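You operate a simulated robot arm through the tools that you are given. There is no shell and no other tool.

You are at the controls of a simulated robot arm. One attempt, no reset.

## Task
Set the pressure to about the job card's figure, set its time and lay one dot on its disc.
Fine: the dot covers the inner ring and stays inside the outer one; slide back out.

It is judged by the outcome, as a careful person would: the job done as asked, and still so three seconds after it is handed in. It fails if anything else is knocked over, pushed out of place, dropped, spilled or broken. A push-on lid holds only when it is set on centred and level and pressed home; a screw cap is set on level and turned clockwise until tight.

## Robot
A 6-joint arm with a two-finger parallel gripper, fixed in place. Base frame: the origin is at the foot of the arm, x ahead of it, y to its left, z up; the work surface is at about z = 740. Readings come in mm, degrees, newtons and seconds.
With the tool pointing down near the work surface it reaches from about 580 to 940 mm from the base axis. Its first joint turns from -149.0 to 149.0 degrees. Payload 3.43 kg.
Tool frame: the origin (TCP) lies between the finger pads and is the grasp point; the fingertips stand 34 mm ahead of it; z points along the fingers, y is the line along which they close. Largest opening 128 mm; finger width 24, thickness 12; the body of the gripper, 48 by 130 mm, starts 96 mm behind the TCP.
Orientation is told as [roll, pitch, yaw] about the base's x, y, z axes, in that order, counted from this pose: with the fingers straight down and closing along the base's y, the tool's x points along the base's -x, its y along +y and its z along -z.

## Interface
- The arm moves only by the tool drive_tool. Its argument "targets" is a list of rows, each a list of 7 numbers: the shift along the base's x, y, z in mm, then the turn, a rotation vector about the base's x, y, z in degrees, then the opening in per cent of the stroke, from 0 (shut) to 100 (fully open). In form: [[x, y, z, wx, wy, wz, grip], ...]. A call has 1 to 20 rows; each row is the pose to reach, as a shift and turn from the pose commanded when the call began. Each row takes 0.2 s and may step no farther than 50 mm and 8.6 degrees from the row before; otherwise, or with a gripper value out of range, the whole call is refused. Where a pose cannot be reached the arm comes as near as it can. A force on the tool above 40 N (or 10 N above the force at the start of the call, whichever is more), or a blocked arm, ends the call early, and 0.2 s more pass. The fingers move at their own pace (about 108 mm/s each) and stop on an object; they squeeze with about 23 N. The grip force told is the motor's: it shows also when the fingers shut on nothing. Time passes only in rows, and 0.2 s behind the last, so rows that repeat a pose let the fingers close. It gives the time, the measured TCP pose, the force on the tool (base axes), the opening and the grip force at its end, in the units of the frame above (readings bear some noise), with the torque about the TCP (base axes, N m) and any sound that the robot's microphone picked up, and new pictures: "show" is both (left out), scene, wrist or none.
- Cameras (640 x 400 px; columns grow to the right, rows downward): "scene" is fixed at [51.9, 650.8, 1354.6]; the picture's right is [-0.57, -0.82, 0.00], its down [-0.40, 0.28, -0.87] and it looks along [0.72, -0.50, -0.49] (base axes); focal length 353 px, centre (320, 200). "wrist" rides on the gripper at [76, -11, -160] in the tool frame; the picture's right is [0.15, 0.99, 0.00], its down [-0.88, 0.13, -0.46] and it looks along [-0.45, 0.07, 0.89] (tool axes); focal length 234 px, centre (320, 200). There is no depth. A picture from a camera that has moved, and an enlarged one, comes with that camera's place and axes in the base frame and with its lens.
- slide_trunk(by): slides the trunk up (or, below 0, down) by that many mm; the arm rides with it, the base frame stays. It gives what a move gives, with no picture.
- enlarge(camera, box): a new picture of the part [left, top, right, bottom] of that camera's present view, enlarged. No time passes.
- finish_job(): hands the job in; it is judged then, once.

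Places have to be worked out from the pictures, the camera data and where the tool is seen. Open the gripper and draw the arm clear of the work before you hand the job in, unless the task says otherwise.

The tools are called after ">>>" by a JSON object that holds its "method" and its "body". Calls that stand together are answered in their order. drive_tool: Moves the arm, as the interface text tells. Its arguments: {"type":"object","properties":{"targets":{"type":"array","items":{"type":"array","items":{"type":"number"}}},"show":{"type":"string","enum":["both","scene","wrist","none"]}},"required":["targets"]} The other tools are called the same way: slide_trunk (by) slides the trunk up or down; enlarge (camera, box) takes an enlarged picture of a part of a camera's view; finish_job () hands the job in.

At the start:

```text
time: 0.0
position: [819.9, -49.6, 1089.4]
tcp_rot: [0.0, 0.0, -0.1]
contact_force: [-0.9, -0.5, 0.3]
torque: [0.0, 0.02, 0.02]
grip_width: 128.0
finger_force: 0.2
trunk travel left (down, up): [-600.0, 110.0]
```

scene: 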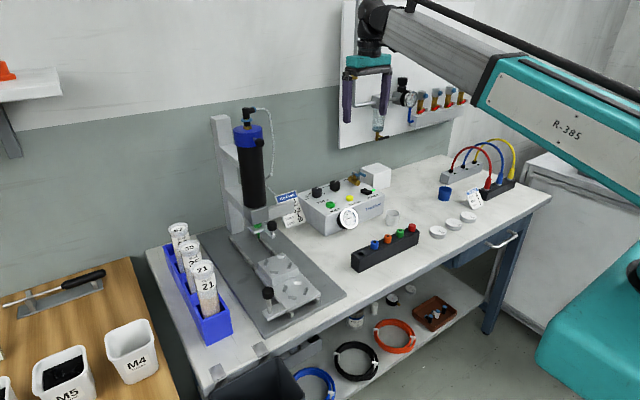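
wrist: 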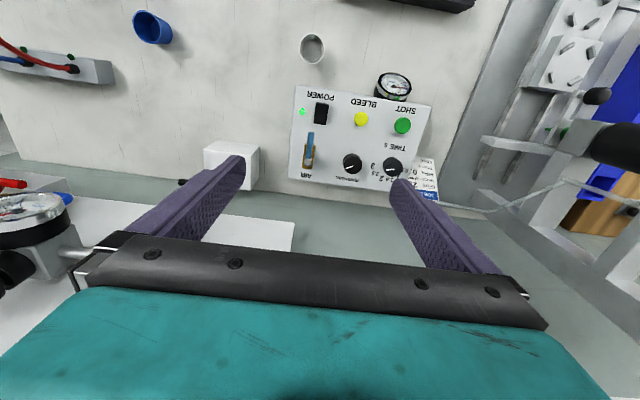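

The pictures show a dispensing rig: controller with knobs, gauge and buttons, a syringe stand with a slide, and a job card. I'll enlarge several parts to read them.

>>> {"method": "enlarge", "body": {"camera": "scene", "box": [260, 160, 420, 260]}}

>>> {"method": "enlarge", "body": {"camera": "scene", "box": [200, 100, 360, 200]}}

>>> {"method": "enlarge", "body": {"camera": "scene", "box": [200, 210, 360, 340]}}

>>> {"method": "enlarge", "body": {"camera": "wrist", "box": [280, 60, 460, 210]}}

>>> {"method": "enlarge", "body": {"camera": "scene", "box": [420, 130, 540, 250]}}

```text
4.00 times, centred on (340, 210) of scene
camera zoom: at [51.9, 650.8, 1354.6], right [-0.57, -0.82, 0.0], down [-0.4, 0.28, -0.87], along [0.72, -0.5, -0.49], focal length 1411 px, centre (240, 160)
```

zoom: 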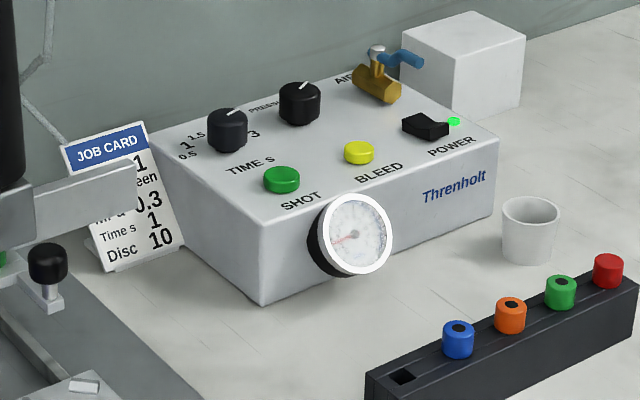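

```text
4.00 times, centred on (280, 150) of scene
camera zoom: at [51.9, 650.8, 1354.6], right [-0.57, -0.82, 0.0], down [-0.4, 0.28, -0.87], along [0.72, -0.5, -0.49], focal length 1411 px, centre (480, 400)
```

zoom: 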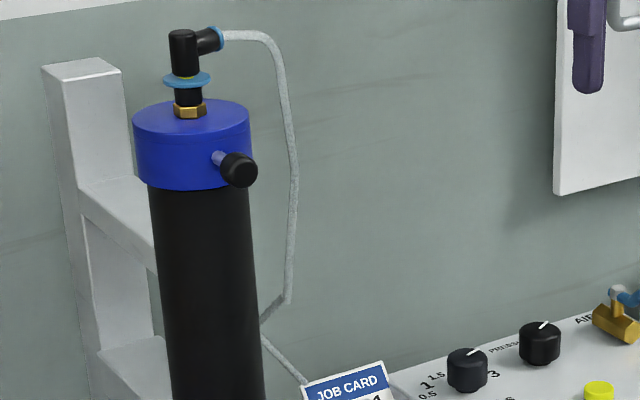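

```text
3.08 times, centred on (280, 275) of scene
camera zoom: at [51.9, 650.8, 1354.6], right [-0.57, -0.82, 0.0], down [-0.4, 0.28, -0.87], along [0.72, -0.5, -0.49], focal length 1086 px, centre (443, -31)
```

zoom: 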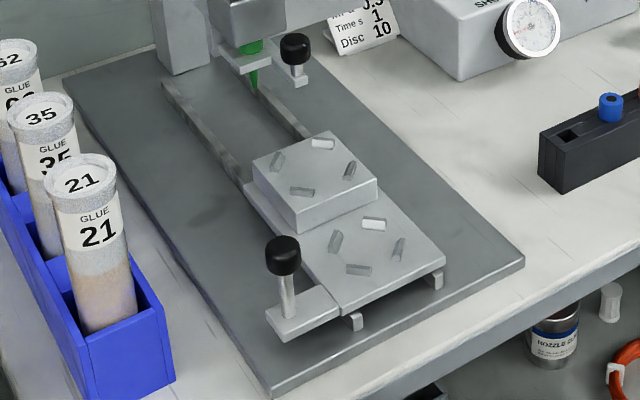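

```text
2.67 times, centred on (370, 135) of wrist
camera zoom: at [743.8, -59.5, 1249.1], right [-0.15, 0.99, 0.0], down [0.88, 0.13, 0.46], along [0.45, 0.07, -0.89], focal length 624 px, centre (187, 373)
```

zoom: 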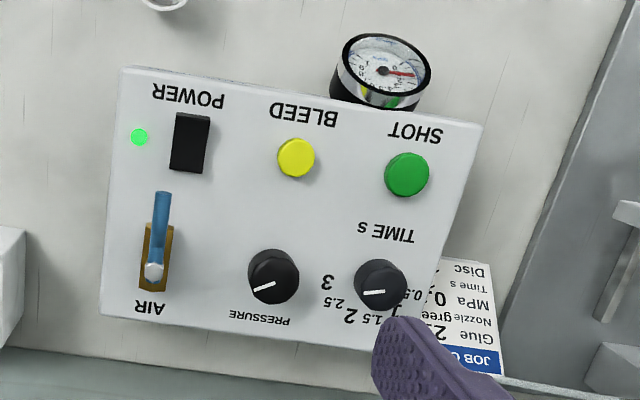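

```text
3.33 times, centred on (480, 190) of scene
camera zoom: at [51.9, 650.8, 1354.6], right [-0.57, -0.82, 0.0], down [-0.4, 0.28, -0.87], along [0.72, -0.5, -0.49], focal length 1176 px, centre (-213, 233)
```

zoom: 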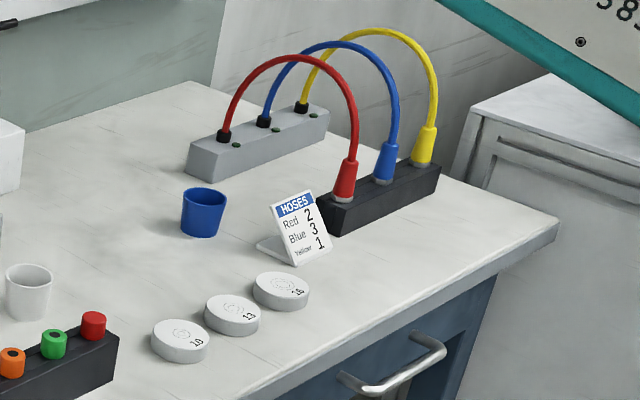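

The card seems to say nozzle green, 0.3 MPa, 1 s, disc 10. I'll move the wrist camera closer, staying well above everything, to read the card and see the panel.

>>> {"method": "drive_tool", "body": {"targets": [[-24, 30, -18, 0, 0, 0, 100], [-48, 60, -36, 0, 0, 0, 100], [-72, 90, -54, 0, 0, 0, 100], [-96, 120, -72, 0, 0, 0, 100], [-120, 150, -90, 0, 0, 0, 100], [-120, 150, -90, 0, 0, 0, 100]]}}

```text
time: 1.4
position: [700.1, 102.4, 998.3]
tcp_rot: [0.0, 0.0, -0.1]
contact_force: [0.1, 0.8, -0.3]
torque: [0.03, 0.02, -0.01]
grip_width: 128.0
finger_force: 0.1
trunk travel left (down, up): [-600.0, 110.0]
camera wrist: at [624.0, 90.7, 1158.2], right [-0.14, 0.99, 0.0], down [0.88, 0.13, 0.46], along [0.45, 0.07, -0.89], focal length 234 px, centre (320, 200)
```

scene: 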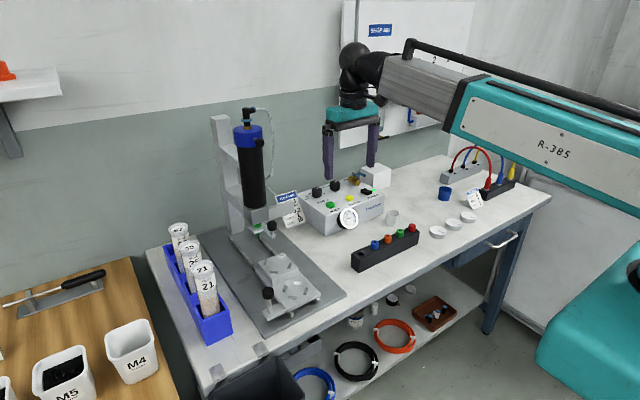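
wrist: 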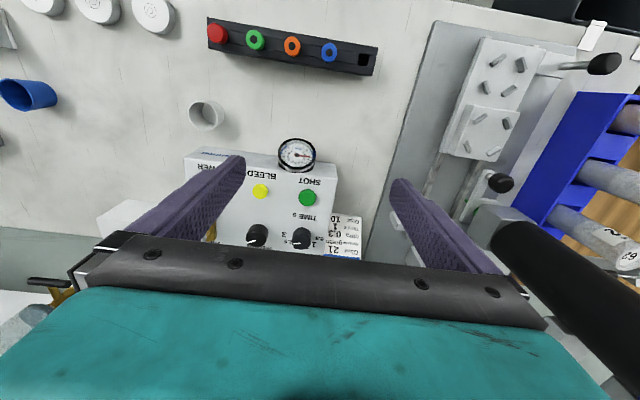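

>>> {"method": "enlarge", "body": {"camera": "wrist", "box": [280, 200, 370, 260]}}

>>> {"method": "enlarge", "body": {"camera": "wrist", "box": [400, 20, 640, 240]}}

>>> {"method": "enlarge", "body": {"camera": "wrist", "box": [180, 130, 350, 240]}}

>>> {"method": "enlarge", "body": {"camera": "wrist", "box": [10, 0, 190, 60]}}

```text
6.67 times, centred on (325, 230) of wrist
camera zoom: at [624.0, 90.7, 1158.2], right [-0.14, 0.99, 0.0], down [0.88, 0.13, 0.46], along [0.45, 0.07, -0.89], focal length 1561 px, centre (287, 0)
```

zoom: 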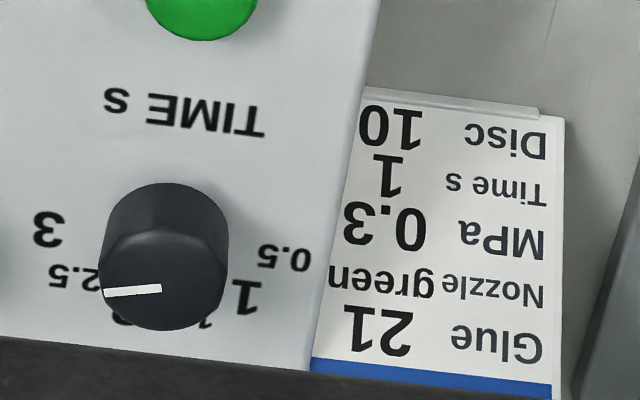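

```text
1.82 times, centred on (520, 130) of wrist
camera zoom: at [624.0, 90.7, 1158.2], right [-0.14, 0.99, 0.0], down [0.88, 0.13, 0.46], along [0.45, 0.07, -0.89], focal length 426 px, centre (-44, 327)
```

zoom: 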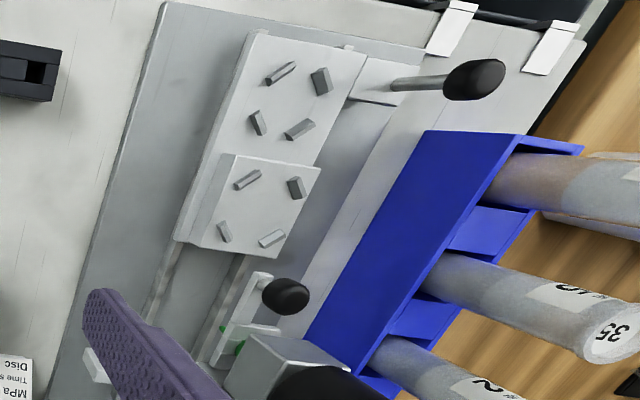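

```text
3.64 times, centred on (265, 185) of wrist
camera zoom: at [624.0, 90.7, 1158.2], right [-0.14, 0.99, 0.0], down [0.88, 0.13, 0.46], along [0.45, 0.07, -0.89], focal length 852 px, centre (520, 254)
```

zoom: 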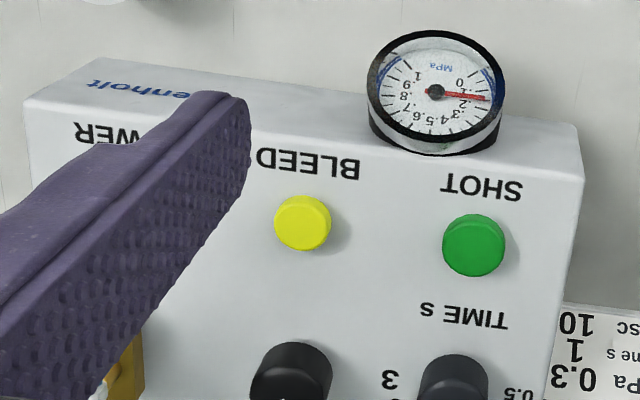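

```text
3.56 times, centred on (100, 30) of wrist
camera zoom: at [624.0, 90.7, 1158.2], right [-0.14, 0.99, 0.0], down [0.88, 0.13, 0.46], along [0.45, 0.07, -0.89], focal length 833 px, centre (1102, 804)
```

zoom: 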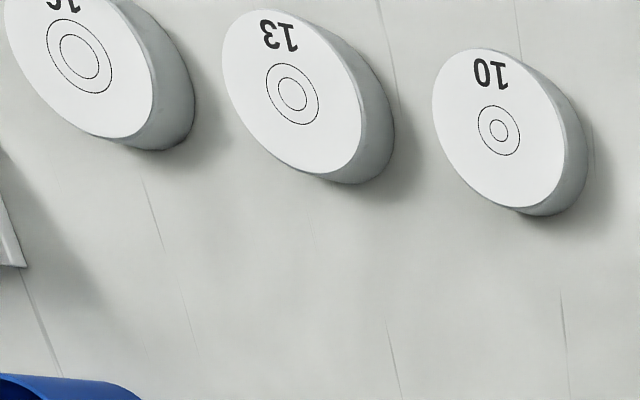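

The card reads glue 21, green nozzle, 0.3 MPa, 1 s, disc 10; the gauge now shows about 0.16 and the time pointer is near 2.5. Next I look at the slide and nozzle from the front, with the tool tilted so that the camera looks forward.

>>> {"method": "drive_tool", "body": {"targets": [[-16, 40, -10, 0, 0, 0, 100], [-32, 80, -20, 0, 0, 0, 100], [-48, 120, -30, 0, -8, 0, 100], [-64, 160, -40, 0, -16, 0, 100], [-80, 200, -60, 0, -24, 0, 100], [-98, 232, -80, 0, -32, 0, 100], [-98, 232, -98, 0, -34, 0, 100], [-98, 232, -98, 0, -34, 0, 100]]}}

```text
time: 3.2
position: [602.3, 334.6, 900.3]
tcp_rot: [0.0, -34.1, 0.0]
contact_force: [-0.4, -0.8, 1.1]
torque: [0.02, -0.02, -0.02]
grip_width: 128.1
finger_force: 0.1
trunk travel left (down, up): [-600.0, 110.0]
camera wrist: at [449.9, 323.4, 990.4], right [-0.12, 0.99, -0.08], down [0.47, 0.13, 0.87], along [0.87, 0.07, -0.48], focal length 234 px, centre (320, 200)
```

scene: 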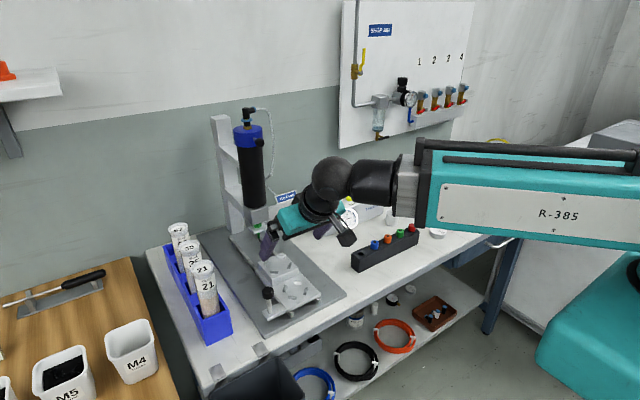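
wrist: 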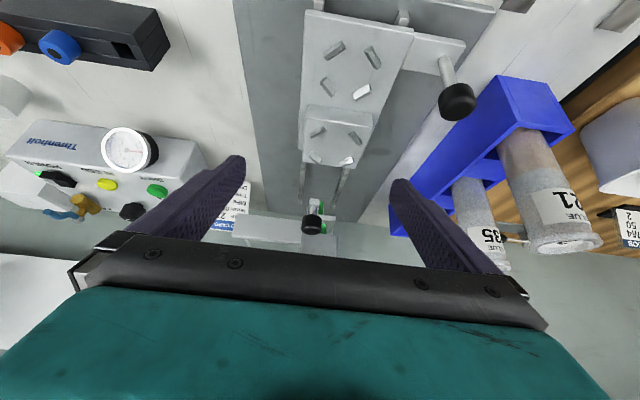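

>>> {"method": "enlarge", "body": {"camera": "wrist", "box": [240, 0, 500, 240]}}

>>> {"method": "enlarge", "body": {"camera": "wrist", "box": [270, 160, 370, 240]}}

>>> {"method": "enlarge", "body": {"camera": "wrist", "box": [0, 110, 200, 230]}}

>>> {"method": "enlarge", "body": {"camera": "scene", "box": [220, 190, 320, 260]}}

```text
1.67 times, centred on (370, 120) of wrist
camera zoom: at [449.9, 323.4, 990.4], right [-0.12, 0.99, -0.08], down [0.47, 0.13, 0.87], along [0.87, 0.07, -0.48], focal length 390 px, centre (237, 333)
```

zoom: 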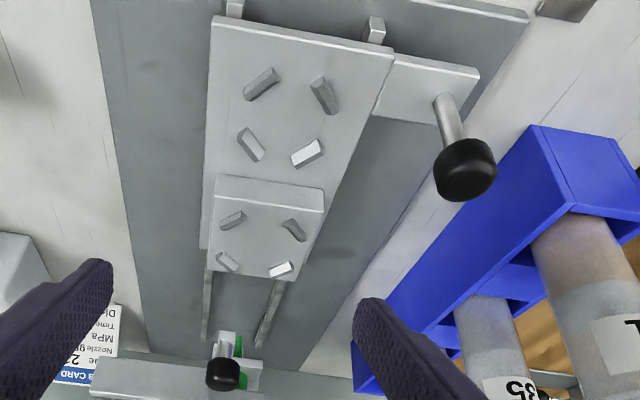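

```text
5.00 times, centred on (320, 200) of wrist
camera zoom: at [449.9, 323.4, 990.4], right [-0.12, 0.99, -0.08], down [0.47, 0.13, 0.87], along [0.87, 0.07, -0.48], focal length 1171 px, centre (320, 200)
```

zoom: 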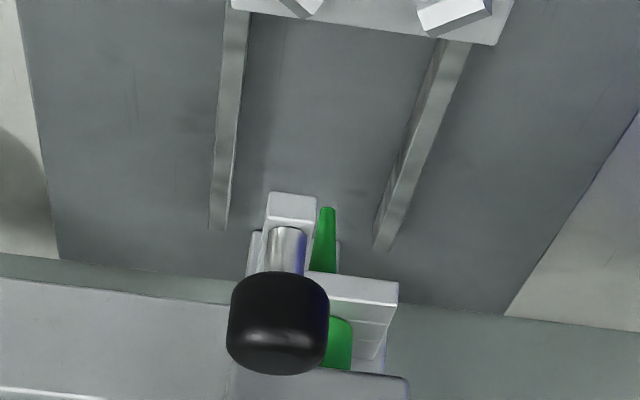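

```text
3.20 times, centred on (100, 170) of wrist
camera zoom: at [449.9, 323.4, 990.4], right [-0.12, 0.99, -0.08], down [0.47, 0.13, 0.87], along [0.87, 0.07, -0.48], focal length 749 px, centre (1024, 296)
```

zoom: 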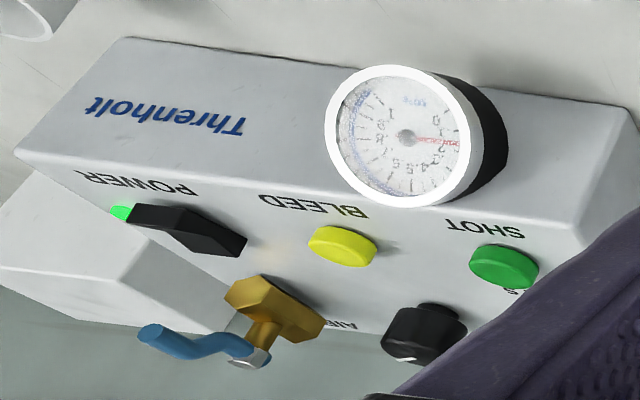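

```text
5.71 times, centred on (270, 225) of scene
camera zoom: at [51.9, 650.8, 1354.6], right [-0.57, -0.82, 0.0], down [-0.4, 0.28, -0.87], along [0.72, -0.5, -0.49], focal length 2016 px, centre (606, 57)
```

zoom: 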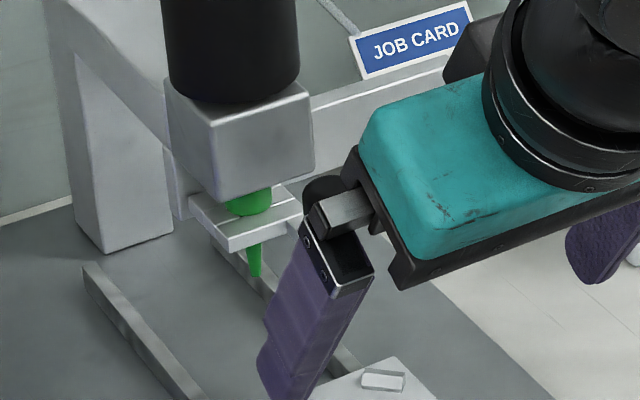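

Nozzle is green and its tip is at about (770, 350, 813); the slide carries two nests on y≈350, the raised one at x≈665 (pegs ~797) and the lower at x≈584 (pegs ~774). Now I go and look at the discs, high above the bench.

>>> {"method": "drive_tool", "body": {"targets": [[2, -20, 30, 0, 6, 0, 100], [6, -60, 50, 0, 14, 0, 100], [10, -108, 55, 0, 22, 0, 100], [14, -157, 55, 0, 30, 0, 100], [20, -206, 55, 0, 34, 0, 100], [26, -255, 55, 0, 34, 0, 100], [32, -304, 50, 0, 34, 0, 100], [36, -353, 40, 0, 34, 0, 100], [40, -402, 30, 0, 34, 0, 100], [45, -450, 20, 0, 34, 0, 100], [45, -470, 10, 0, 34, 0, 100], [45, -470, 10, 0, 34, 0, 100]]}}

>>> {"method": "enlarge", "body": {"camera": "wrist", "box": [220, 40, 420, 180]}}

```text
refused: row 8 steps farther than a row can; nothing moved
```

```text
2.86 times, centred on (320, 110) of wrist
camera zoom: at [449.9, 323.4, 990.4], right [-0.12, 0.99, -0.08], down [0.47, 0.13, 0.87], along [0.87, 0.07, -0.48], focal length 669 px, centre (320, 457)
```

zoom: 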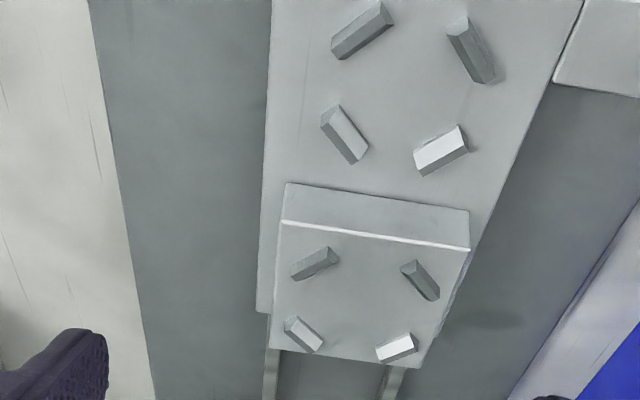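

A row stepped slightly too far, so nothing moved; I resend with smaller steps.

>>> {"method": "drive_tool", "body": {"targets": [[2, -20, 30, 0, 6, 0, 100], [6, -60, 45, 0, 14, 0, 100], [10, -105, 50, 0, 22, 0, 100], [14, -150, 50, 0, 30, 0, 100], [20, -195, 50, 0, 34, 0, 100], [26, -240, 50, 0, 34, 0, 100], [32, -285, 50, 0, 34, 0, 100], [36, -330, 45, 0, 34, 0, 100], [40, -375, 35, 0, 34, 0, 100], [45, -420, 25, 0, 34, 0, 100], [45, -460, 10, 0, 34, 0, 100], [45, -460, 10, 0, 34, 0, 100]]}}

>>> {"method": "enlarge", "body": {"camera": "wrist", "box": [220, 20, 420, 160]}}

```text
time: 5.8
position: [644.7, -125.7, 910.7]
tcp_rot: [0.0, -0.1, 0.0]
contact_force: [-0.3, -0.3, -0.6]
torque: [-0.01, 0.01, 0.01]
grip_width: 128.0
finger_force: 0.0
trunk travel left (down, up): [-600.0, 110.0]
camera wrist: at [569.0, -136.9, 1070.8], right [-0.15, 0.99, 0.0], down [0.88, 0.13, 0.46], along [0.45, 0.07, -0.89], focal length 234 px, centre (320, 200)
```

scene: 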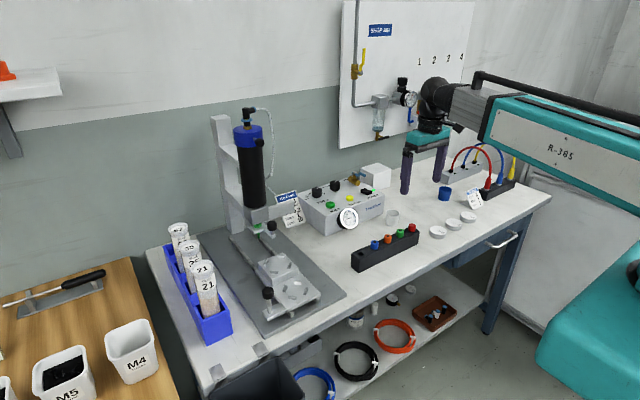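
wrist: 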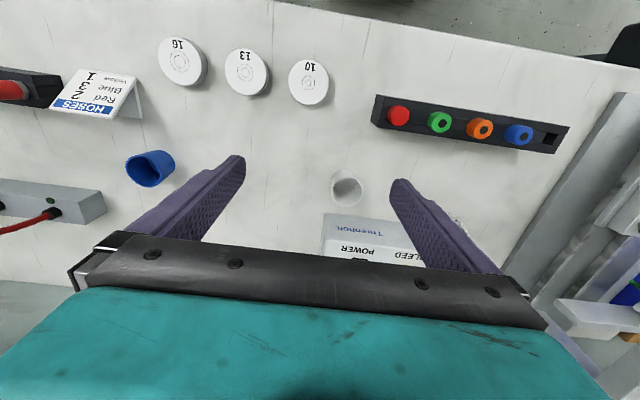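

```text
2.86 times, centred on (320, 90) of wrist
camera zoom: at [569.0, -136.9, 1070.8], right [-0.15, 0.99, 0.0], down [0.88, 0.13, 0.46], along [0.45, 0.07, -0.89], focal length 669 px, centre (320, 514)
```

zoom: 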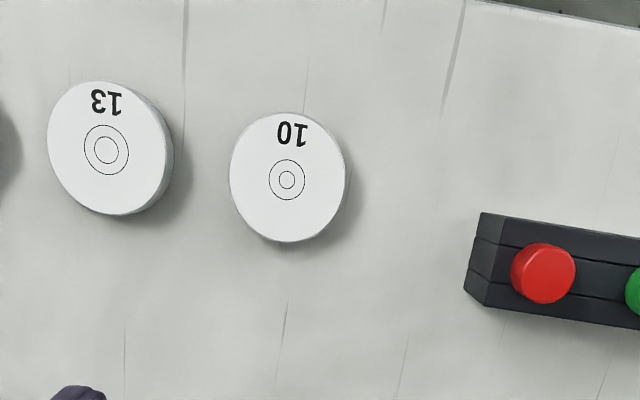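

Disc 10 is at about (575, -151), about 50 mm across, top near z 752. Before planning the placement beside the tall syringe I check how wide the wrist is above the gripper.

>>> {"method": "enlarge", "body": {"camera": "scene", "box": [380, 60, 540, 210]}}

>>> {"method": "enlarge", "body": {"camera": "scene", "box": [210, 95, 290, 175]}}

>>> {"method": "enlarge", "body": {"camera": "scene", "box": [220, 170, 320, 250]}}

>>> {"method": "enlarge", "body": {"camera": "scene", "box": [140, 210, 260, 350]}}

```text
2.67 times, centred on (460, 135) of scene
camera zoom: at [51.9, 650.8, 1354.6], right [-0.57, -0.82, 0.0], down [-0.4, 0.28, -0.87], along [0.72, -0.5, -0.49], focal length 941 px, centre (-53, 373)
```

zoom: 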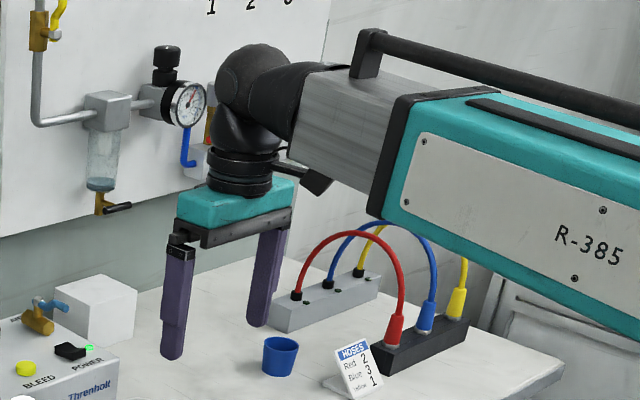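

```text
5.00 times, centred on (250, 135) of scene
camera zoom: at [51.9, 650.8, 1354.6], right [-0.57, -0.82, 0.0], down [-0.4, 0.28, -0.87], along [0.72, -0.5, -0.49], focal length 1764 px, centre (670, 525)
```

zoom: 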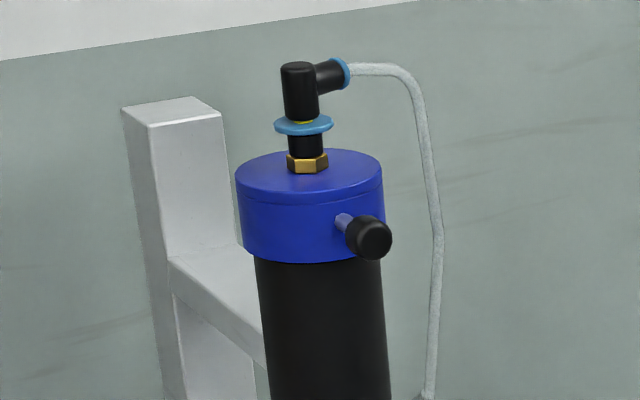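

```text
5.00 times, centred on (270, 210) of scene
camera zoom: at [51.9, 650.8, 1354.6], right [-0.57, -0.82, 0.0], down [-0.4, 0.28, -0.87], along [0.72, -0.5, -0.49], focal length 1764 px, centre (570, 150)
```

zoom: 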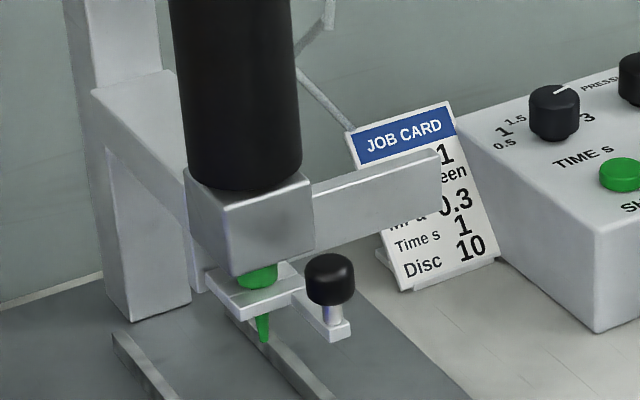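

```text
2.86 times, centred on (200, 280) of scene
camera zoom: at [51.9, 650.8, 1354.6], right [-0.57, -0.82, 0.0], down [-0.4, 0.28, -0.87], along [0.72, -0.5, -0.49], focal length 1008 px, centre (663, -29)
```

zoom: 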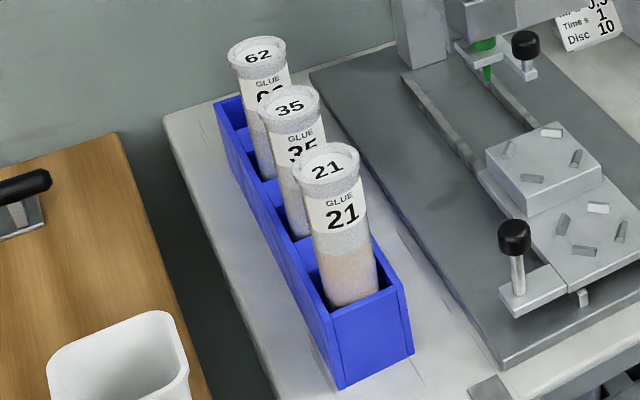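

The cap's thumbscrew reaches out to x≈697 at z≈1097 and the nozzle clamp knob to x≈700 at z≈878. When I place the disc the tool must therefore lean back toward -x, gripping along y so that the disc stays level. I'll try that 15° lean here above disc 10 to see whether the arm can reach it.

>>> {"method": "drive_tool", "body": {"targets": [[-20, -8, -15, 0, -5, 0, 70], [-40, -16, -30, 0, -10, 0, 60], [-60, -22, -50, 0, -15, 0, 55], [-70, -25, -60, 0, -15, 0, 55], [-70, -25, -60, 0, -15, 0, 55]]}}

>>> {"method": "enlarge", "body": {"camera": "wrist", "box": [240, 80, 400, 200]}}

>>> {"method": "enlarge", "body": {"camera": "scene", "box": [400, 180, 500, 250]}}

```text
time: 7.0
position: [610.9, -162.0, 849.1]
tcp_rot: [-0.1, -14.8, -0.1]
contact_force: [0.3, 0.2, 0.1]
torque: [-0.03, -0.03, 0.02]
grip_width: 70.3
finger_force: 0.0
out of reach, approached as far as the arm can: row 3, 4, 5
trunk travel left (down, up): [-600.0, 110.0]
camera wrist: at [495.1, -172.7, 984.2], right [-0.14, 0.99, -0.04], down [0.73, 0.13, 0.67], along [0.67, 0.07, -0.74], focal length 234 px, centre (320, 200)
```

scene: 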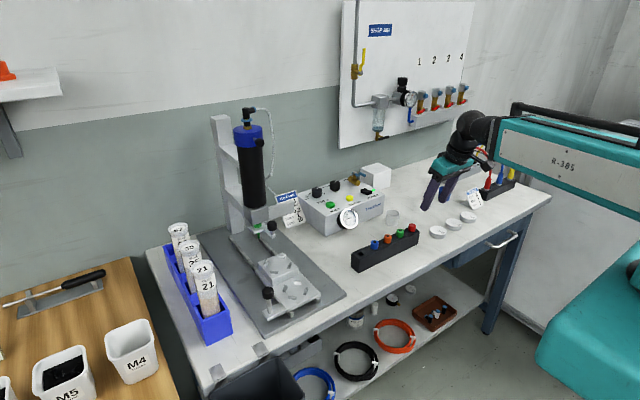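
wrist: 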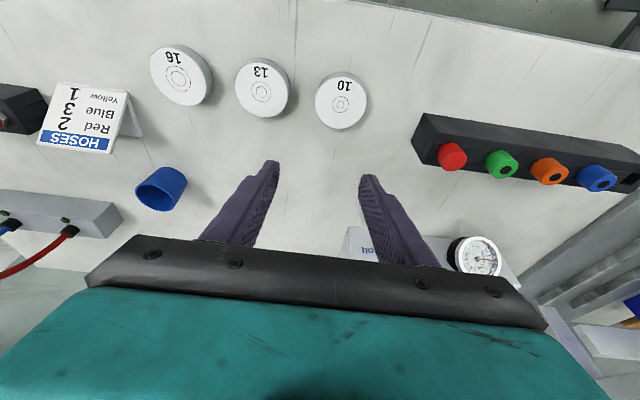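

```text
3.33 times, centred on (320, 140) of wrist
camera zoom: at [495.1, -172.7, 984.2], right [-0.14, 0.99, -0.04], down [0.73, 0.13, 0.67], along [0.67, 0.07, -0.74], focal length 781 px, centre (320, 400)
```

zoom: 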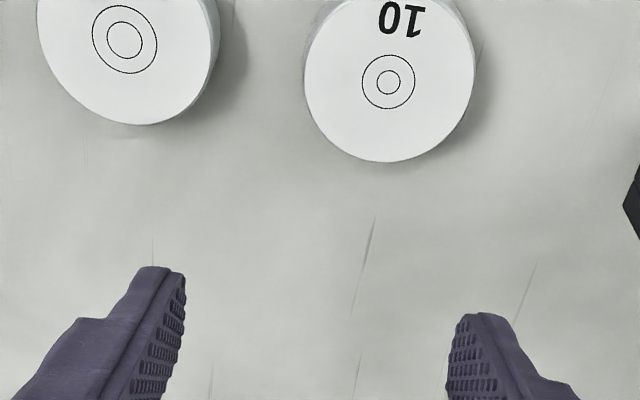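

```text
5.71 times, centred on (450, 215) of scene
camera zoom: at [51.9, 650.8, 1354.6], right [-0.57, -0.82, 0.0], down [-0.4, 0.28, -0.87], along [0.72, -0.5, -0.49], focal length 2016 px, centre (-423, 114)
```

zoom: 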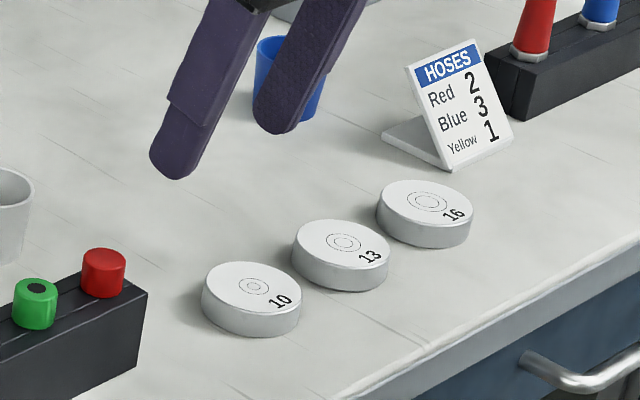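

The lean can't be reached this close to the base, so I'll pick the disc up with the tool upright, set it down farther out, and regrip it leaning. First I straighten up, raised, to see where the commanded pose lies; the opening goes to 62 mm to clear disc 13.

>>> {"method": "drive_tool", "body": {"targets": [[0, 0, 15, 0, 5, 0, 48], [0, 0, 30, 0, 10, 0, 48], [0, 0, 30, 0, 15, 0, 48], [0, 0, 30, 0, 15, 0, 48]], "show": "wrist"}}

```text
time: 8.0
position: [609.7, -162.2, 880.1]
tcp_rot: [0.0, 0.1, -0.1]
contact_force: [0.6, -1.1, 0.4]
torque: [0.0, 0.0, -0.03]
grip_width: 61.2
finger_force: 0.1
trunk travel left (down, up): [-600.0, 110.0]
camera wrist: at [533.5, -172.2, 1040.3], right [-0.15, 0.99, 0.0], down [0.88, 0.13, 0.45], along [0.45, 0.07, -0.89], focal length 234 px, centre (320, 200)
```

wrist: 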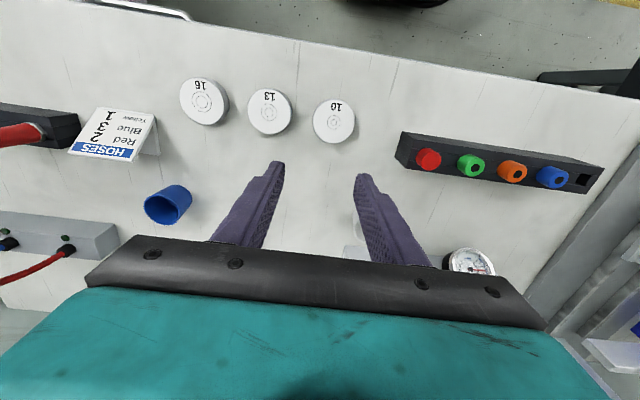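

The commanded pose follows the reached one, so I'm now upright at (609.7, -162.2, 880). Next I move over disc 10 at hover height.

>>> {"method": "drive_tool", "body": {"targets": [[-17, 6, -20, 0, 0, 0, 48], [-34.7, 12.5, -40, 0, 0, 0, 48], [-34.7, 12.5, -55, 0, 0, 0, 48], [-34.7, 12.5, -55, 0, 0, 0, 48]]}}

>>> {"method": "enlarge", "body": {"camera": "wrist", "box": [220, 80, 420, 220]}}

>>> {"method": "enlarge", "body": {"camera": "scene", "box": [400, 180, 500, 250]}}

```text
time: 9.0
position: [576.4, -148.7, 825.2]
tcp_rot: [0.0, 0.0, 0.0]
contact_force: [0.0, 0.2, 0.8]
torque: [-0.01, 0.01, 0.01]
grip_width: 61.5
finger_force: 0.0
trunk travel left (down, up): [-600.0, 110.0]
camera wrist: at [498.9, -160.2, 984.4], right [-0.15, 0.99, 0.0], down [0.88, 0.13, 0.46], along [0.45, 0.07, -0.89], focal length 234 px, centre (320, 200)
```

scene: 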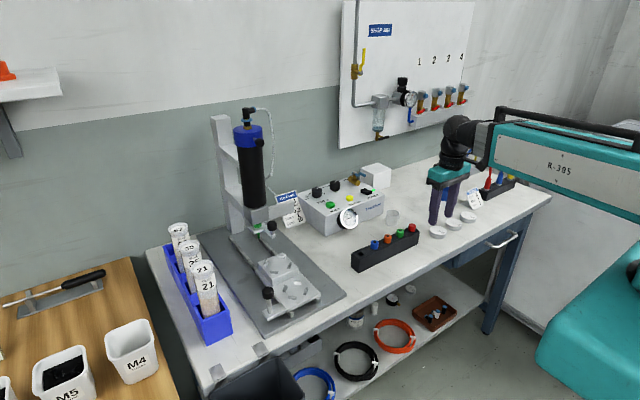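
wrist: 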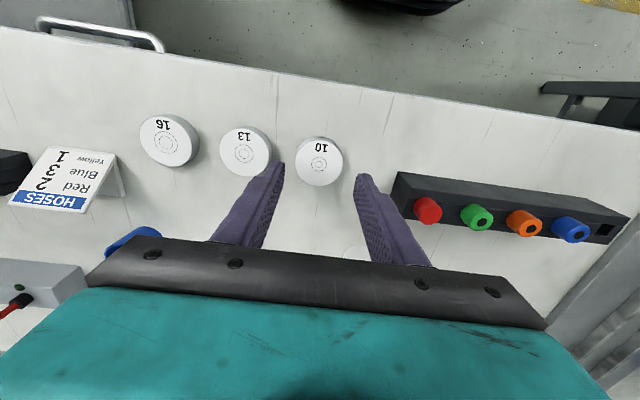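

```text
2.86 times, centred on (320, 150) of wrist
camera zoom: at [498.9, -160.2, 984.4], right [-0.15, 0.99, 0.0], down [0.88, 0.13, 0.46], along [0.45, 0.07, -0.89], focal length 669 px, centre (320, 343)
```

zoom: 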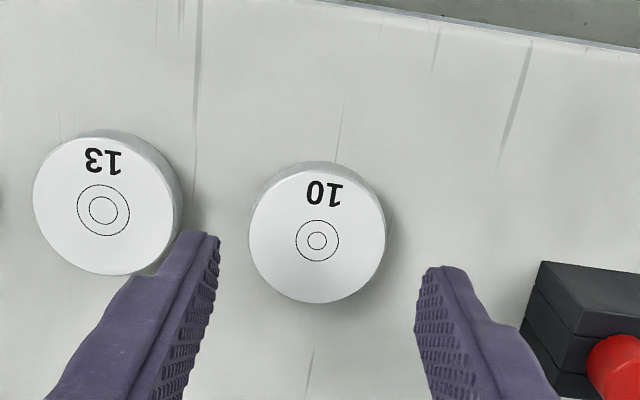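

```text
5.71 times, centred on (450, 215) of scene
camera zoom: at [51.9, 650.8, 1354.6], right [-0.57, -0.82, 0.0], down [-0.4, 0.28, -0.87], along [0.72, -0.5, -0.49], focal length 2016 px, centre (-423, 114)
```

zoom: 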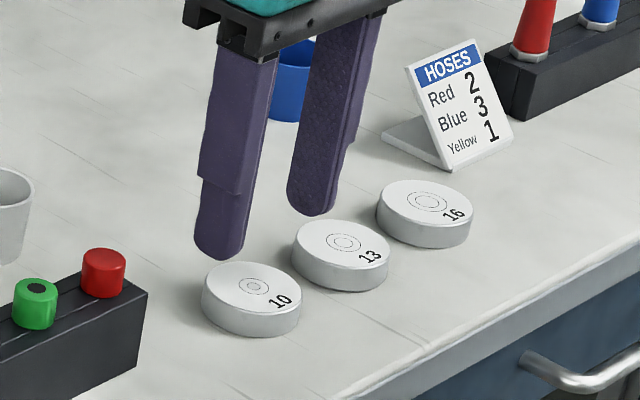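

The disc centre works out at (574.8, -150.1) and the fingers straddle it clear of disc 13. I descend to tips ≈743 and close.

>>> {"method": "drive_tool", "body": {"targets": [[0, -0.3, -20, 0, 0, 0, 48], [0, -0.3, -38, 0, 0, 0, 48], [0, -0.3, -47, 0, 0, 0, 48], [0, -0.3, -47, 0, 0, 0, 42], [0, -0.3, -47, 0, 0, 0, 36], [0, -0.3, -47, 0, 0, 0, 30], [0, -0.3, -47, 0, 0, 0, 30]]}}

>>> {"method": "enlarge", "body": {"camera": "scene", "box": [400, 180, 500, 250]}}

```text
time: 10.6
position: [575.6, -148.5, 777.7]
tcp_rot: [0.0, -0.1, -0.1]
contact_force: [0.3, 0.4, -0.7]
torque: [-0.04, 0.01, 0.01]
grip_width: 48.8
finger_force: 23.2
trunk travel left (down, up): [-600.0, 110.0]
camera wrist: at [499.0, -160.0, 938.2], right [-0.15, 0.99, 0.0], down [0.88, 0.13, 0.46], along [0.45, 0.07, -0.89], focal length 234 px, centre (320, 200)
```

scene: 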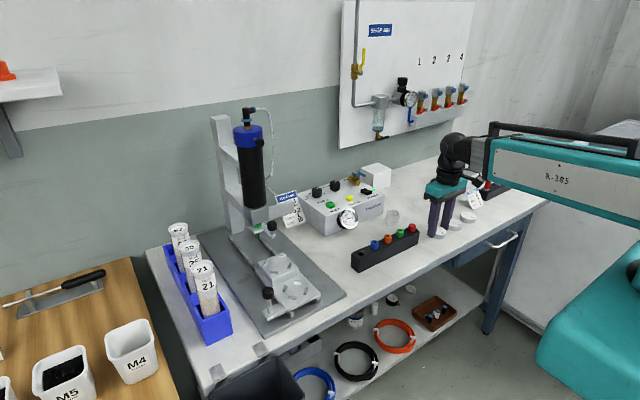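
wrist: 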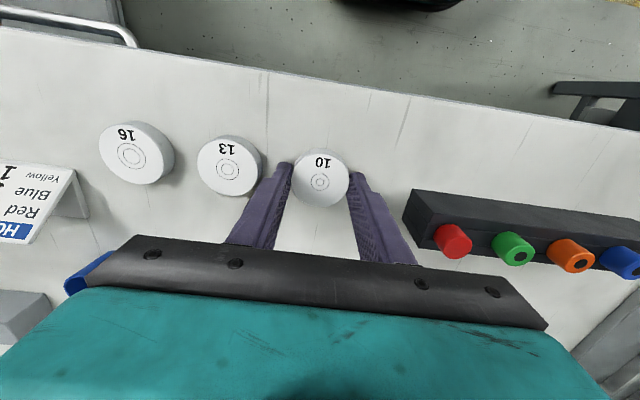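

```text
5.71 times, centred on (450, 215) of scene
camera zoom: at [51.9, 650.8, 1354.6], right [-0.57, -0.82, 0.0], down [-0.4, 0.28, -0.87], along [0.72, -0.5, -0.49], focal length 2016 px, centre (-423, 114)
```

zoom: 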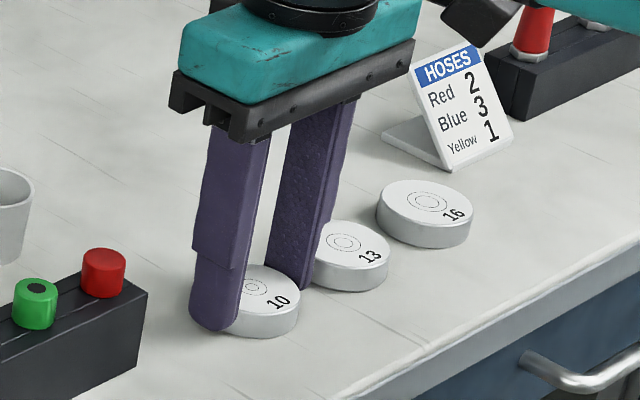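

Disc 10 is gripped (48.8 mm, 23 N). I lift it and carry it to clear bench at about (720, -210), where I can set it down and regrip leaning.

>>> {"method": "drive_tool", "body": {"targets": [[0, 0, 20, 0, 0, 0, 30], [5, -2, 50, 0, 0, 0, 30], [45, -18, 55, 0, 0, 0, 30], [85, -36, 55, 0, 0, 0, 30], [125, -54, 55, 0, 0, 0, 30], [145, -61, 50, 0, 0, 0, 30], [145, -61, 25, 0, 0, 0, 30], [145, -61, 10, 0, 0, 0, 30], [145, -61, 10, 0, 0, 0, 30]]}}

>>> {"method": "enlarge", "body": {"camera": "scene", "box": [370, 140, 490, 240]}}

```text
time: 12.6
position: [720.2, -209.5, 789.0]
tcp_rot: [-0.1, 0.0, 0.0]
contact_force: [-0.6, -0.2, -0.6]
torque: [0.02, -0.02, 0.02]
grip_width: 48.7
finger_force: 23.1
trunk travel left (down, up): [-600.0, 110.0]
camera wrist: at [644.2, -221.1, 949.1], right [-0.15, 0.99, 0.0], down [0.88, 0.13, 0.46], along [0.45, 0.07, -0.89], focal length 234 px, centre (320, 200)
```

scene: 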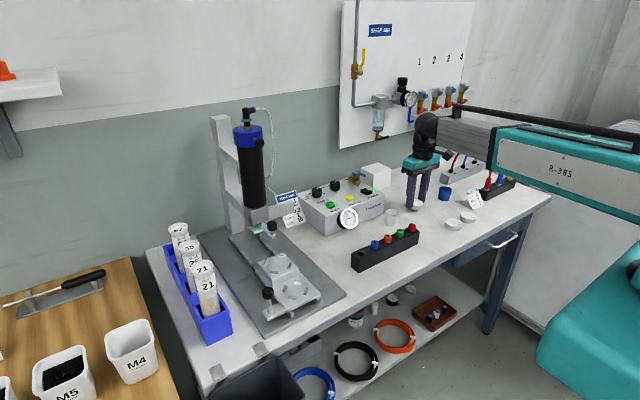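
wrist: 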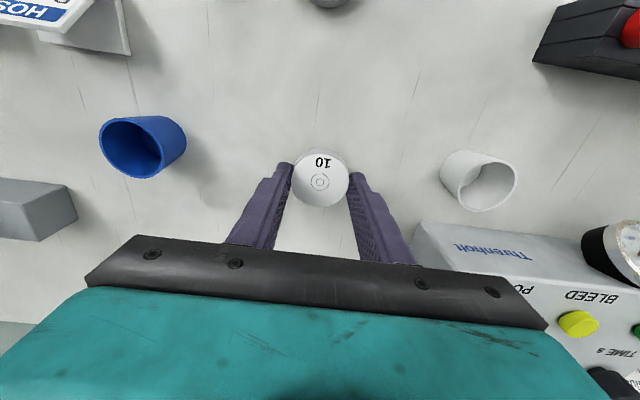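

```text
4.00 times, centred on (430, 190) of scene
camera zoom: at [51.9, 650.8, 1354.6], right [-0.57, -0.82, 0.0], down [-0.4, 0.28, -0.87], along [0.72, -0.5, -0.49], focal length 1411 px, centre (-120, 240)
```

zoom: 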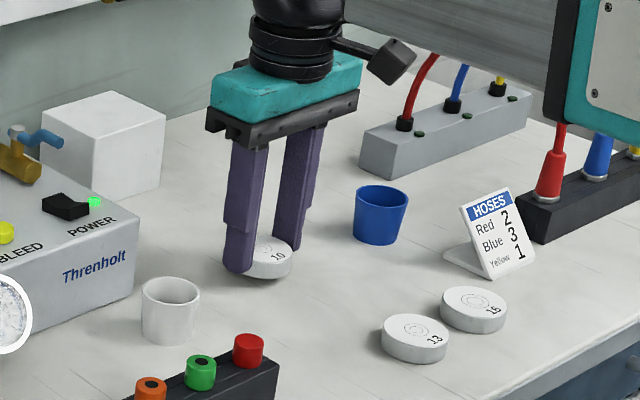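

The disc is held level. I lower it to the bench, open, rise, lean 15° and straddle it again with the tips about 7–8 mm above the bench.

>>> {"method": "drive_tool", "body": {"targets": [[0, 0, -6, 0, 0, 0, 30], [0, 0, -10.5, 0, 0, 0, 30], [0, 0, -10.5, 0, 0, 0, 30], [0, 0, -10.5, 0, 0, 0, 48], [0, 0, -10.5, 0, 0, 0, 50], [0, 0, 10, 0, 0, 0, 50], [-4, 0, 15, 0, -8, 0, 50], [-8, 0, 15, 0, -15, 0, 50], [-8, 0, 5, 0, -15, 0, 50], [-8, 0, 5, 0, -15, 0, 50]]}}

>>> {"method": "enlarge", "body": {"camera": "scene", "box": [370, 140, 490, 240]}}

>>> {"method": "enlarge", "body": {"camera": "wrist", "box": [240, 120, 400, 220]}}

```text
time: 14.8
position: [712.7, -209.3, 792.4]
tcp_rot: [-0.1, -15.0, 0.0]
contact_force: [-0.3, 0.2, 0.2]
torque: [0.01, -0.01, -0.02]
grip_width: 64.0
finger_force: 0.1
trunk travel left (down, up): [-600.0, 110.0]
camera wrist: at [597.3, -220.9, 928.3], right [-0.14, 0.99, -0.04], down [0.73, 0.13, 0.67], along [0.67, 0.07, -0.74], focal length 234 px, centre (320, 200)
```

scene: 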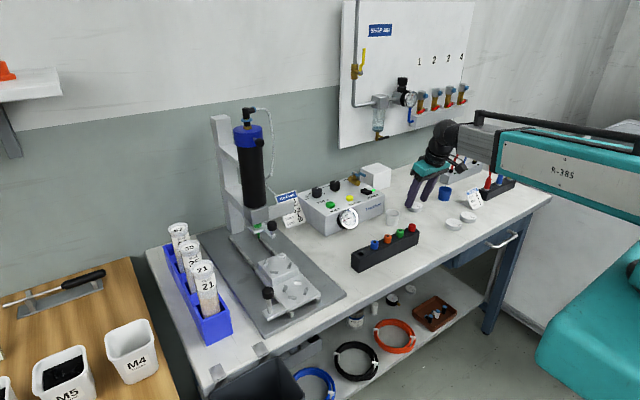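
wrist: 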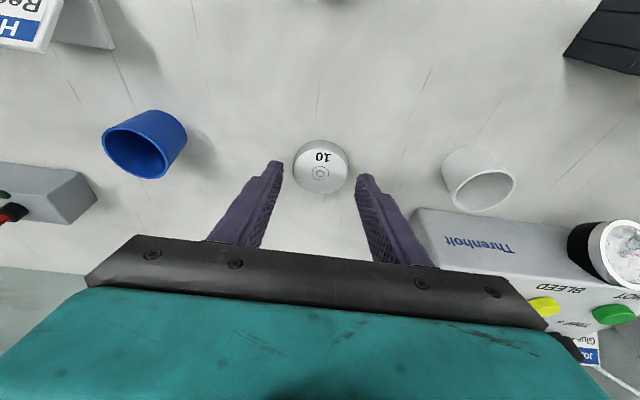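

```text
4.00 times, centred on (430, 190) of scene
camera zoom: at [51.9, 650.8, 1354.6], right [-0.57, -0.82, 0.0], down [-0.4, 0.28, -0.87], along [0.72, -0.5, -0.49], focal length 1411 px, centre (-120, 240)
```

zoom: 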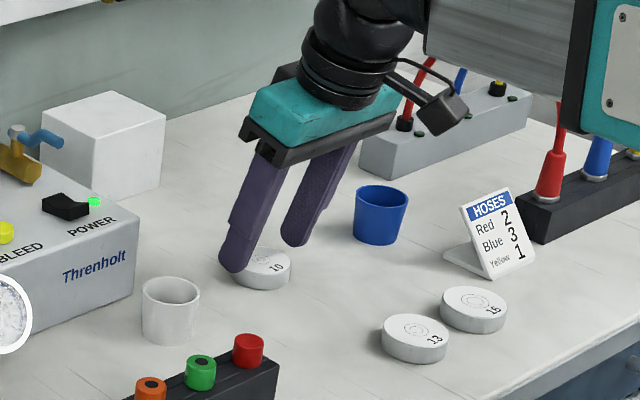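

```text
4.00 times, centred on (320, 170) of wrist
camera zoom: at [597.3, -220.9, 928.3], right [-0.14, 0.99, -0.04], down [0.73, 0.13, 0.67], along [0.67, 0.07, -0.74], focal length 937 px, centre (320, 320)
```

zoom: 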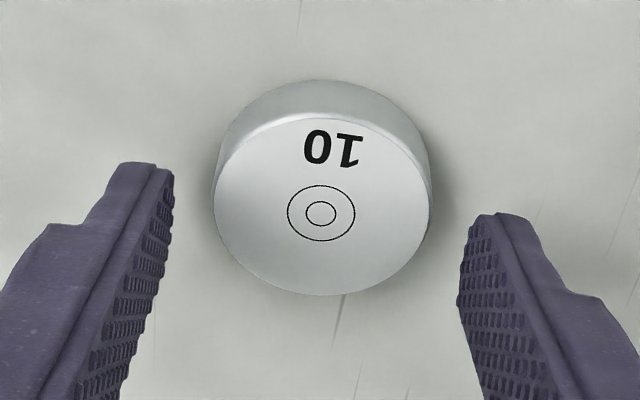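

The disc sits at (720, -210), 14.5 mm thick. I lower 10 mm and close on its upper half.

>>> {"method": "drive_tool", "body": {"targets": [[0, 0, -6, 0, 0, 0, 50], [0, 0, -10, 0, 0, 0, 50], [0, 0, -10, 0, 0, 0, 40], [0, 0, -10, 0, 0, 0, 30], [0, 0, -10, 0, 0, 0, 30], [0, 0, -10, 0, 0, 0, 30]]}}

>>> {"method": "enlarge", "body": {"camera": "scene", "box": [400, 180, 460, 230]}}

```text
time: 16.2
position: [712.7, -210.3, 782.8]
tcp_rot: [0.0, -14.9, 0.0]
contact_force: [0.1, 0.2, 0.6]
torque: [-0.05, -0.01, 0.01]
grip_width: 48.7
finger_force: 23.0
trunk travel left (down, up): [-600.0, 110.0]
camera wrist: at [597.3, -221.1, 918.2], right [-0.14, 0.99, -0.04], down [0.73, 0.13, 0.67], along [0.67, 0.07, -0.74], focal length 234 px, centre (320, 200)
```

scene: 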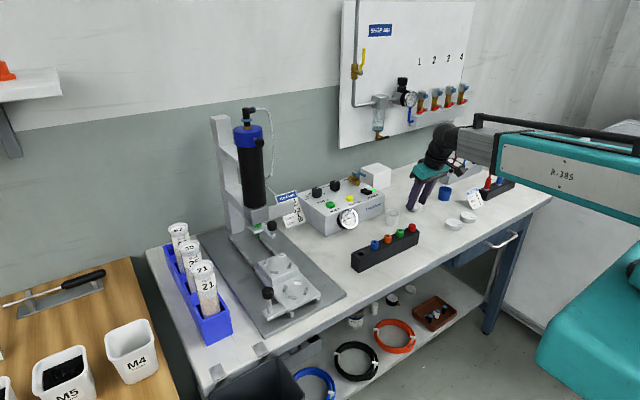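
wrist: 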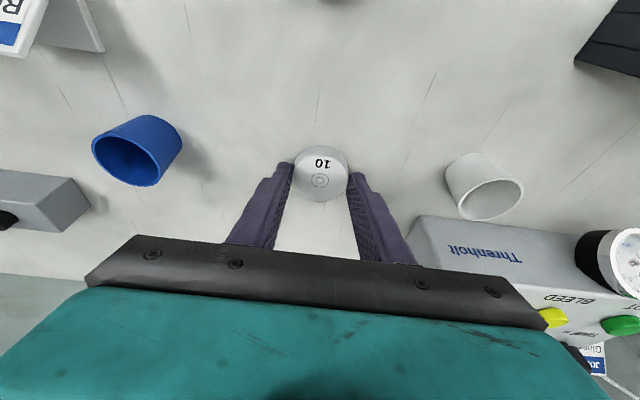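

```text
8.00 times, centred on (430, 205) of scene
camera zoom: at [51.9, 650.8, 1354.6], right [-0.57, -0.82, 0.0], down [-0.4, 0.28, -0.87], along [0.72, -0.5, -0.49], focal length 2822 px, centre (-560, 160)
```

zoom: 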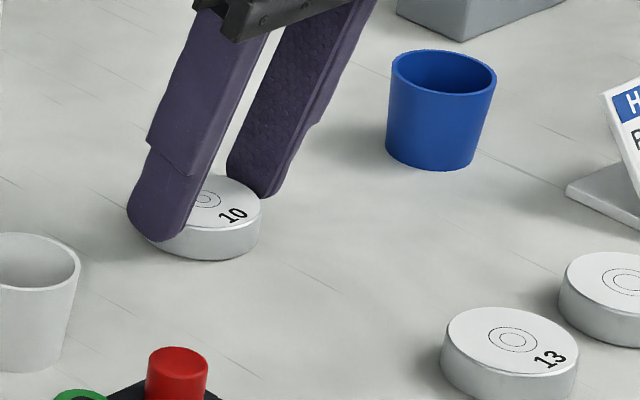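

The disc is held leaning. I lift it and carry it across high to a waiting point in front of the slide, where I can measure the nest.

>>> {"method": "drive_tool", "body": {"targets": [[0, 0, 40, 0, 0, 0, 30], [-10, 0, 85, 0, 0, 0, 30], [-25, 20, 120, 0, 0, 0, 30], [-40, 60, 140, 0, 0, 0, 30], [-55, 105, 140, 0, 0, 0, 30], [-70, 150, 140, 0, 0, 0, 30], [-85, 195, 140, 0, 0, 0, 30], [-95, 240, 140, 0, 0, 0, 30], [-105, 285, 140, 0, 0, 0, 30], [-110, 330, 140, 0, 0, 0, 30], [-115, 375, 140, 0, 0, 0, 30], [-120, 420, 140, 0, 0, 0, 30], [-120, 465, 140, 0, 0, 0, 30], [-120, 510, 135, 0, 0, 0, 30], [-120, 555, 125, 0, 0, 0, 30], [-120, 560, 120, 0, 0, 0, 30], [-120, 560, 120, 0, 0, 0, 30]]}}

>>> {"method": "enlarge", "body": {"camera": "wrist", "box": [220, 60, 440, 220]}}

>>> {"method": "enlarge", "body": {"camera": "scene", "box": [220, 190, 340, 290]}}

```text
time: 19.8
position: [591.8, 350.5, 901.3]
tcp_rot: [0.0, -15.0, -0.2]
contact_force: [-0.2, -0.5, -0.3]
torque: [0.0, -0.03, -0.02]
grip_width: 48.8
finger_force: 23.0
out of reach, approached as far as the arm can: row 7, 8, 9, 10, 11
trunk travel left (down, up): [-600.0, 110.0]
camera wrist: at [477.7, 339.5, 1037.0], right [-0.14, 0.99, -0.04], down [0.73, 0.13, 0.67], along [0.67, 0.07, -0.74], focal length 234 px, centre (320, 200)
```

scene: 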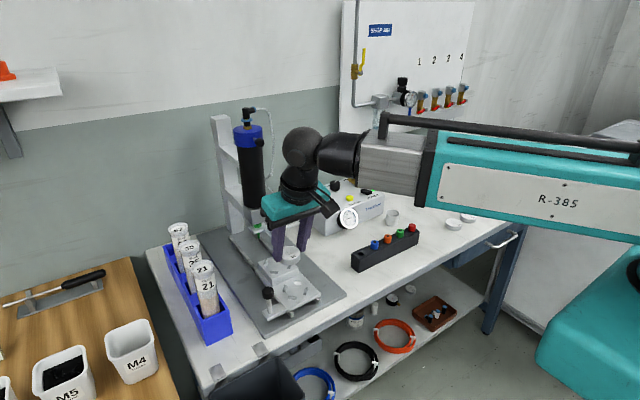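
wrist: 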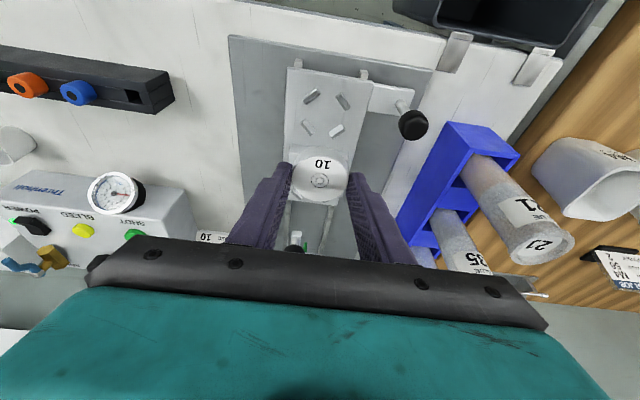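

```text
2.50 times, centred on (330, 140) of wrist
camera zoom: at [477.7, 339.5, 1037.0], right [-0.14, 0.99, -0.04], down [0.73, 0.13, 0.67], along [0.67, 0.07, -0.74], focal length 585 px, centre (295, 350)
```

zoom: 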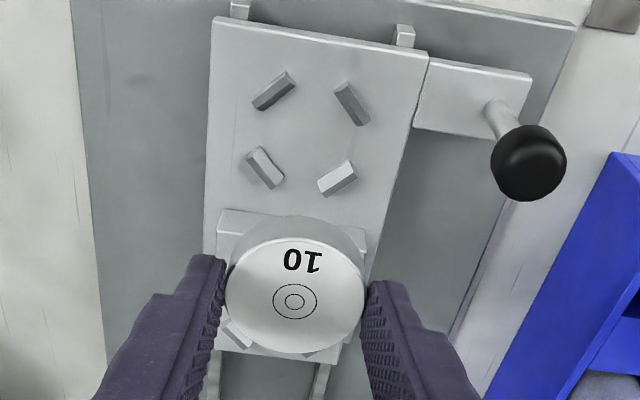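

```text
4.00 times, centred on (280, 240) of scene
camera zoom: at [51.9, 650.8, 1354.6], right [-0.57, -0.82, 0.0], down [-0.4, 0.28, -0.87], along [0.72, -0.5, -0.49], focal length 1411 px, centre (480, 40)
```

zoom: 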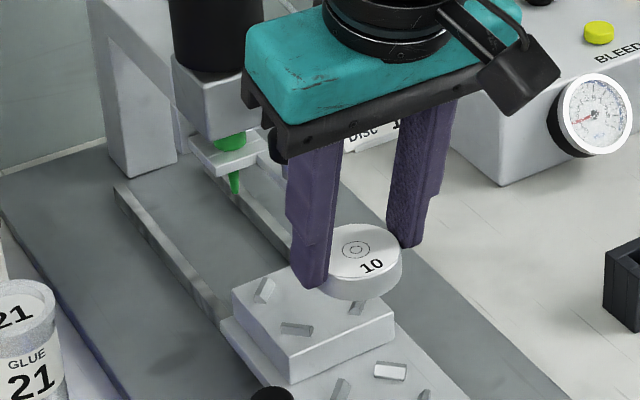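

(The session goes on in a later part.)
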